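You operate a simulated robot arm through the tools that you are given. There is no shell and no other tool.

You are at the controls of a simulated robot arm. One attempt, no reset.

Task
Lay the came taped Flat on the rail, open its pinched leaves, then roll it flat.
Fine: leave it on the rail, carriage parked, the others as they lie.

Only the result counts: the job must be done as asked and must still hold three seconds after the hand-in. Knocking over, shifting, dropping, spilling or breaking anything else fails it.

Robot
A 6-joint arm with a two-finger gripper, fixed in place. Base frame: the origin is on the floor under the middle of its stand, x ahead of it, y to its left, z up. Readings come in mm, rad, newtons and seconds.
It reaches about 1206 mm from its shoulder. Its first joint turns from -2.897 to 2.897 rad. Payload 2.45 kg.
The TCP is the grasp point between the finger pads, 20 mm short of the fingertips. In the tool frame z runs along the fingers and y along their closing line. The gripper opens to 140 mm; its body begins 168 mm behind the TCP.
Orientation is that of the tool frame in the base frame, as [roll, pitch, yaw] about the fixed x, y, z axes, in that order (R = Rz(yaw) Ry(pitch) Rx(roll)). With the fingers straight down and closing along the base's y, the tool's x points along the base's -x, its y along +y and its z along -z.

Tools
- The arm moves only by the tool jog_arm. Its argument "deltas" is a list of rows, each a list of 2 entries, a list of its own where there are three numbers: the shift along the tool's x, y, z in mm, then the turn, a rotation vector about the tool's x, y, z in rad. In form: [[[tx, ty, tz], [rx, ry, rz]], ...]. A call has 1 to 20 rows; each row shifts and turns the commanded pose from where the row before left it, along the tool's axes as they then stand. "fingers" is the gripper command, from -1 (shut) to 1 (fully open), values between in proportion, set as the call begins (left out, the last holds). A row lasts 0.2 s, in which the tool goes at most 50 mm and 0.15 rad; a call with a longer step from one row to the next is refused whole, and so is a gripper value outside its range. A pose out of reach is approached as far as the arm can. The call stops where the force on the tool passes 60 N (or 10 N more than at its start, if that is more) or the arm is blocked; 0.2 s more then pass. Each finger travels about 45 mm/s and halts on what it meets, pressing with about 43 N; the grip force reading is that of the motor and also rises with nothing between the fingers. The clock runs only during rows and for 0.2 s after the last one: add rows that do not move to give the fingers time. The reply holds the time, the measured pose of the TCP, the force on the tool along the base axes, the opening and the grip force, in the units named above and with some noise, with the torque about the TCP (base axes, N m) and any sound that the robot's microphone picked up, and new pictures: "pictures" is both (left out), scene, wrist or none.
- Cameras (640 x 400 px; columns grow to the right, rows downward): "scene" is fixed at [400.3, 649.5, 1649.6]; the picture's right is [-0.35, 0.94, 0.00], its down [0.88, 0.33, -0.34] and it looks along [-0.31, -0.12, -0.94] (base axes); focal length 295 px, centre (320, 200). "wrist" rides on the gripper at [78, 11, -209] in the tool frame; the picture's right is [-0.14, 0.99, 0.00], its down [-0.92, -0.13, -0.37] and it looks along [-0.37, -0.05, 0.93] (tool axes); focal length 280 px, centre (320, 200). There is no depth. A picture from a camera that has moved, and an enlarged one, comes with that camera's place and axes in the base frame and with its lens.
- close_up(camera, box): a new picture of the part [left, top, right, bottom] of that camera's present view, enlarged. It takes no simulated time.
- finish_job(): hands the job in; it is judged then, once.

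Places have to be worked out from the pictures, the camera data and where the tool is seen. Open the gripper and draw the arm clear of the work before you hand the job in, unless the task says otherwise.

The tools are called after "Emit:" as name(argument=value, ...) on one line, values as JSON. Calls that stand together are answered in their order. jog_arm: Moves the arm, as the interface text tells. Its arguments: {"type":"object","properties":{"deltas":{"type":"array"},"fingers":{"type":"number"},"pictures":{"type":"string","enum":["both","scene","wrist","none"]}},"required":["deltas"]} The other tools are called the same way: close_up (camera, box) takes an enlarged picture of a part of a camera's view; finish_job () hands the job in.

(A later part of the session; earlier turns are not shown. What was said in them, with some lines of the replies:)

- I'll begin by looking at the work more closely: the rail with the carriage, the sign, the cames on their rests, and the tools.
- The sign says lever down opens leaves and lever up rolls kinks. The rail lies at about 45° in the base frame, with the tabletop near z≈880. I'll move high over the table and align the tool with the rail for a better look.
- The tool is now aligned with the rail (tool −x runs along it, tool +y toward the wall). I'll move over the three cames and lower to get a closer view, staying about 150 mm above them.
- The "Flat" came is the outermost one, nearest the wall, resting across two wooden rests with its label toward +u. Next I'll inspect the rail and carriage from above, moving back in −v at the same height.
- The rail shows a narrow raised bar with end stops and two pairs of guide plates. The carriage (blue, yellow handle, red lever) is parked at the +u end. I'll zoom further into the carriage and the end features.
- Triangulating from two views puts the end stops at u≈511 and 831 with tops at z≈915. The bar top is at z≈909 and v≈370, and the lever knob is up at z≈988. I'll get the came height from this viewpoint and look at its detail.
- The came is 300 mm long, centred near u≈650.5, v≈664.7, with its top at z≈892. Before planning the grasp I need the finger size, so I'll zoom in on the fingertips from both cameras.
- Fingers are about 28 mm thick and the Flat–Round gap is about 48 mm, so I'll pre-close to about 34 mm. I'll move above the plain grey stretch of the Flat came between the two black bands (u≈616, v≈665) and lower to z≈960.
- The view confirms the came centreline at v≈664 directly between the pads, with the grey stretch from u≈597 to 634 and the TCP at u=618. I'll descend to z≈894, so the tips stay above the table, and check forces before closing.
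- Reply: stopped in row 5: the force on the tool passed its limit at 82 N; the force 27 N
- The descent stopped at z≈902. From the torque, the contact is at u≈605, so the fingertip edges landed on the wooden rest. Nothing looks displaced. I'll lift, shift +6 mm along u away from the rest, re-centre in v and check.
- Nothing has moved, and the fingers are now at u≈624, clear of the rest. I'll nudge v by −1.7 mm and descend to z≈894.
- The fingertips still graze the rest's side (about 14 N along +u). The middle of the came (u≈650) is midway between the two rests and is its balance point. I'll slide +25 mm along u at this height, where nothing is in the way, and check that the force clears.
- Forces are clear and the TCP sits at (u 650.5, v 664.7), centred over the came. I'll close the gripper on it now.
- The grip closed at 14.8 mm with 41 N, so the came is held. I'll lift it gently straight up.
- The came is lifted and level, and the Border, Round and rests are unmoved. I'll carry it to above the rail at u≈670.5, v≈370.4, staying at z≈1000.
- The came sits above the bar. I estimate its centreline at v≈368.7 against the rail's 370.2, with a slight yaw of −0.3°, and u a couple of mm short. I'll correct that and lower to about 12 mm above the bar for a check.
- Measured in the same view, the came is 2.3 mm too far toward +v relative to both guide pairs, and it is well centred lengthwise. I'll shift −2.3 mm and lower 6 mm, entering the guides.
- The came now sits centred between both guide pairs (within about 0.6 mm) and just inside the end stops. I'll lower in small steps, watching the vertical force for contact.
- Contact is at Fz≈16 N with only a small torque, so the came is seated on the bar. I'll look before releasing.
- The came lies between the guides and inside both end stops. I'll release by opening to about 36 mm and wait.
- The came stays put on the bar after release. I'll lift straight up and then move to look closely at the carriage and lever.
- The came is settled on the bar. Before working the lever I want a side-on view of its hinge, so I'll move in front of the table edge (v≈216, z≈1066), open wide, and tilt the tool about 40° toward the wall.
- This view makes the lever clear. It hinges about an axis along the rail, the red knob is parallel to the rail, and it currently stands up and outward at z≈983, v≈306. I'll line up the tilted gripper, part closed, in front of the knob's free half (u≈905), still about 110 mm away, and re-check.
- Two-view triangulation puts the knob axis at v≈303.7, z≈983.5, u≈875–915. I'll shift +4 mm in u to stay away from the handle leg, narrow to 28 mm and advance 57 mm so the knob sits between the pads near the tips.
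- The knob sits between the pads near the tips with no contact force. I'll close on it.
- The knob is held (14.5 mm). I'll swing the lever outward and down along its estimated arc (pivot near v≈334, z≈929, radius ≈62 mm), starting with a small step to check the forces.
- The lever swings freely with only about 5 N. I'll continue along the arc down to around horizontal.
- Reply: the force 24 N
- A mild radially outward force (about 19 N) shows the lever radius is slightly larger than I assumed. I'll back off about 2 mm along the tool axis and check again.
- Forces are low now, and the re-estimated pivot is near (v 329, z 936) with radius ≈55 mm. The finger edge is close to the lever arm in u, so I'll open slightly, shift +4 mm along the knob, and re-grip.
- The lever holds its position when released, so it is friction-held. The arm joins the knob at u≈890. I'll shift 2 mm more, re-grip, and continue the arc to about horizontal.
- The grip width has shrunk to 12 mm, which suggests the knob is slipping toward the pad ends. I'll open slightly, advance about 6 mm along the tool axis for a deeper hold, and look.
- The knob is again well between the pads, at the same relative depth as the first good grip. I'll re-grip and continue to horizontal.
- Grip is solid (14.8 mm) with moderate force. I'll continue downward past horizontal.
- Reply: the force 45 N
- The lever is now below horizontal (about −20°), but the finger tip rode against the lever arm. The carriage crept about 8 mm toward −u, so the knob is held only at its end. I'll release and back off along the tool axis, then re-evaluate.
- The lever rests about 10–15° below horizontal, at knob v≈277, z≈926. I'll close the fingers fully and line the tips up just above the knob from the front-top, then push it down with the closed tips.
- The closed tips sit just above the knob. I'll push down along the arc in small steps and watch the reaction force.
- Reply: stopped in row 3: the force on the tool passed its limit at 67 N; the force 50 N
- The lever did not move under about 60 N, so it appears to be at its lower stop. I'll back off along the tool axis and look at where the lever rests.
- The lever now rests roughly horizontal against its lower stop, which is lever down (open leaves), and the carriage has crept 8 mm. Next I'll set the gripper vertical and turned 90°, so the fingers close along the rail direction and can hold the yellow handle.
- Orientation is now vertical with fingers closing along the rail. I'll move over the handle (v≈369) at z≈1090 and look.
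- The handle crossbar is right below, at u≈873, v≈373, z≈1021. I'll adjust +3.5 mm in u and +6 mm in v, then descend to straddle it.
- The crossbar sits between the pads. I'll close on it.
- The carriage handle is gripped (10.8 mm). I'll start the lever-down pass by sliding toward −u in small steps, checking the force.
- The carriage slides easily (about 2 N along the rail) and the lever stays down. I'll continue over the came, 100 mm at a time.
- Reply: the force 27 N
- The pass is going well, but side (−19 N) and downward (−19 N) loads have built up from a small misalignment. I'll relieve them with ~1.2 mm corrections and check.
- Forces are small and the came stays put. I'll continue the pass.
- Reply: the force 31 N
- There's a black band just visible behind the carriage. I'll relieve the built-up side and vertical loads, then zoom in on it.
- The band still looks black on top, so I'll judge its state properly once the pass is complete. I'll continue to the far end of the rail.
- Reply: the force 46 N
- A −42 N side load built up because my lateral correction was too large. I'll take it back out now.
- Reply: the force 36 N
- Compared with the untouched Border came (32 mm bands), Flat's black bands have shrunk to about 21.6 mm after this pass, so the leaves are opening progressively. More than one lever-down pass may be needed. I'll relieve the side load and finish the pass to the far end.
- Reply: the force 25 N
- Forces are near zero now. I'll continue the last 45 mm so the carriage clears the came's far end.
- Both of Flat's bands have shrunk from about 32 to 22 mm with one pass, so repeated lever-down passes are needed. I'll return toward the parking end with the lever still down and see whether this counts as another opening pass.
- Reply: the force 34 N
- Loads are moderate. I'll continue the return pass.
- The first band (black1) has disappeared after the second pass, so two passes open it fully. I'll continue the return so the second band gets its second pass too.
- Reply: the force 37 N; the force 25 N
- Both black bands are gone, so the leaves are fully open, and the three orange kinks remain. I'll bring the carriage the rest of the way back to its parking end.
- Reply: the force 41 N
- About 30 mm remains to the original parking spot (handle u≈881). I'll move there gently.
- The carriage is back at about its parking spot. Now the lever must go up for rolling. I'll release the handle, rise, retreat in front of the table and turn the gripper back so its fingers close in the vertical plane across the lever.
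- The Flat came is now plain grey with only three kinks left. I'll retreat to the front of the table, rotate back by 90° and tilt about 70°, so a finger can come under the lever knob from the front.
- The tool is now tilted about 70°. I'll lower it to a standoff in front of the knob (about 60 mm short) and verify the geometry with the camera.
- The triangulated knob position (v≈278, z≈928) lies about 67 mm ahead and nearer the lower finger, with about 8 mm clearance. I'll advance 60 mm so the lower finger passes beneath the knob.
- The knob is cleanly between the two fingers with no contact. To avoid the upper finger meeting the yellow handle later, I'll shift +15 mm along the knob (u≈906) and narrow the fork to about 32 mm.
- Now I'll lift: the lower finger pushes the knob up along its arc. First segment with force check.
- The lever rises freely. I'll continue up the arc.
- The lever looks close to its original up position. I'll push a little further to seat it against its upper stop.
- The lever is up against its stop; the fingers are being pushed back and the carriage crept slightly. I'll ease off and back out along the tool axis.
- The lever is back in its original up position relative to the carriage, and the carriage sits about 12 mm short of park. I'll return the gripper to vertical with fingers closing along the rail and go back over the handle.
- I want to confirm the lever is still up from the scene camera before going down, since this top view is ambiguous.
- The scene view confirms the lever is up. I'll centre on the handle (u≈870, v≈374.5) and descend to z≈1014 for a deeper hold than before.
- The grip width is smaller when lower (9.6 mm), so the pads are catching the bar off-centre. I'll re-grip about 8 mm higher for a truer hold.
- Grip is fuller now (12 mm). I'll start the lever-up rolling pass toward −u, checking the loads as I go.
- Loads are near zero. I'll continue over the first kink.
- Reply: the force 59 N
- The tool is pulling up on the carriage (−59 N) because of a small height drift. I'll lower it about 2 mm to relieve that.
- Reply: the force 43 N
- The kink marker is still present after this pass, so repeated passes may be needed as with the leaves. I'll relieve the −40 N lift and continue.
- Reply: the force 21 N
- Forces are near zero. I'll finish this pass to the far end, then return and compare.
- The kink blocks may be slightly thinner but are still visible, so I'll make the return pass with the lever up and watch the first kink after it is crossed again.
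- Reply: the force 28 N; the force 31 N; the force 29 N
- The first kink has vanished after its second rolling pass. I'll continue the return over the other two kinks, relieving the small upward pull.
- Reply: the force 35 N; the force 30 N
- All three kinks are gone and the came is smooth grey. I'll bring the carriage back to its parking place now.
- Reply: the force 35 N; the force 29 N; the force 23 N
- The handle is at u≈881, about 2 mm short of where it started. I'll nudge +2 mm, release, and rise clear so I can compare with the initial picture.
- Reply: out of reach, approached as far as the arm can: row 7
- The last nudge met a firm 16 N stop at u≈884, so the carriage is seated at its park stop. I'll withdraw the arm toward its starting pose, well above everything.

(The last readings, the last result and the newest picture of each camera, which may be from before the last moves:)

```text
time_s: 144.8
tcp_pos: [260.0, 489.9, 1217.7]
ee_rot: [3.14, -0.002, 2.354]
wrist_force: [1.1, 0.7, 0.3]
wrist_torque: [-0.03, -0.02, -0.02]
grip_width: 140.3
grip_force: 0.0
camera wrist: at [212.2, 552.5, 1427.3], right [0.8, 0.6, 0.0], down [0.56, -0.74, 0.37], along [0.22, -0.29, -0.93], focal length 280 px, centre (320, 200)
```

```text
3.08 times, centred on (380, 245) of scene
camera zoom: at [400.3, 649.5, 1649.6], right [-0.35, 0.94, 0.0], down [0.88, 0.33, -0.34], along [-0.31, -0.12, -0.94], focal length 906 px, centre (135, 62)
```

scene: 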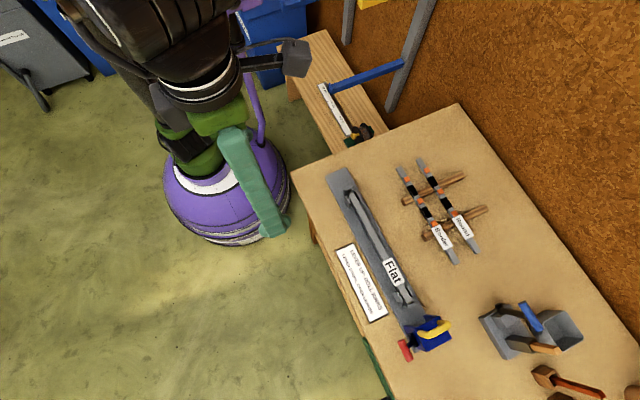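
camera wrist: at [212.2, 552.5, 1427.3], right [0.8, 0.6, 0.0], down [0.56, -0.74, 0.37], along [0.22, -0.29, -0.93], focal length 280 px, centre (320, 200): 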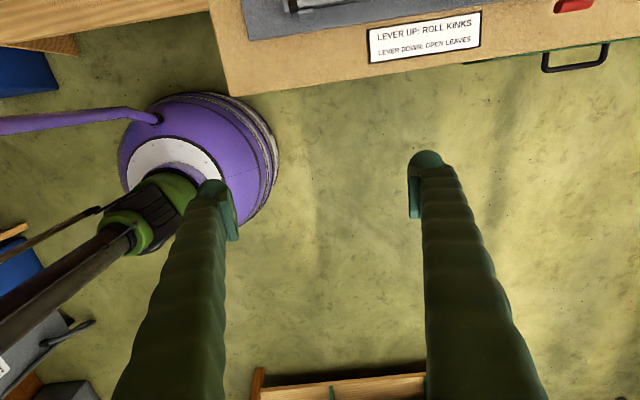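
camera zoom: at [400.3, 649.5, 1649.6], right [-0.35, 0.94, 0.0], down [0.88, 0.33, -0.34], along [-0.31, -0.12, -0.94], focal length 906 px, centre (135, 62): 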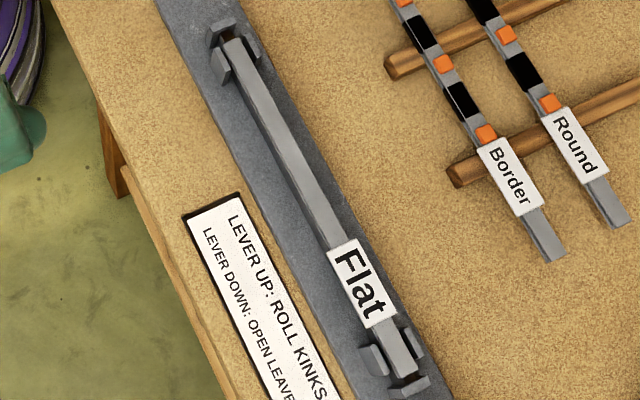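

The final views show the Flat came plain and straight on the bar between its guides, with no black bands or orange kinks left. The carriage lines up with its starting picture, and Border, Round, their rests and the other tools are unmoved. The gripper is open and the arm is clear, so I'm handing in.

Emit:
finish_job()

```text
The job is handed in.
```

I laid the Flat came on the rail, opened its pinched leaves and rolled it flat, then handed the job in. I don't have the judge's verdict yet.

- **Came:** it rests on the bar between the guides and end stops. The two black pinched bands and three orange kinks were gone in the last pictures. It took two passes with the lever down for the leaves and two with the lever up for the kinks.
- **Carriage:** it is back against its park stop, in the same place as in the first picture.
- **Other items:** Border, Round, their rests and the other tools look unmoved. While lining up the first grasp, the fingertips pressed on one of the wooden rests hard enough to stop the arm (82 N), but nothing shifted.
- **Lever:** it is still up, but its knob sits about 5 mm further out than it started.

The gripper is open and the arm is clear of the work.
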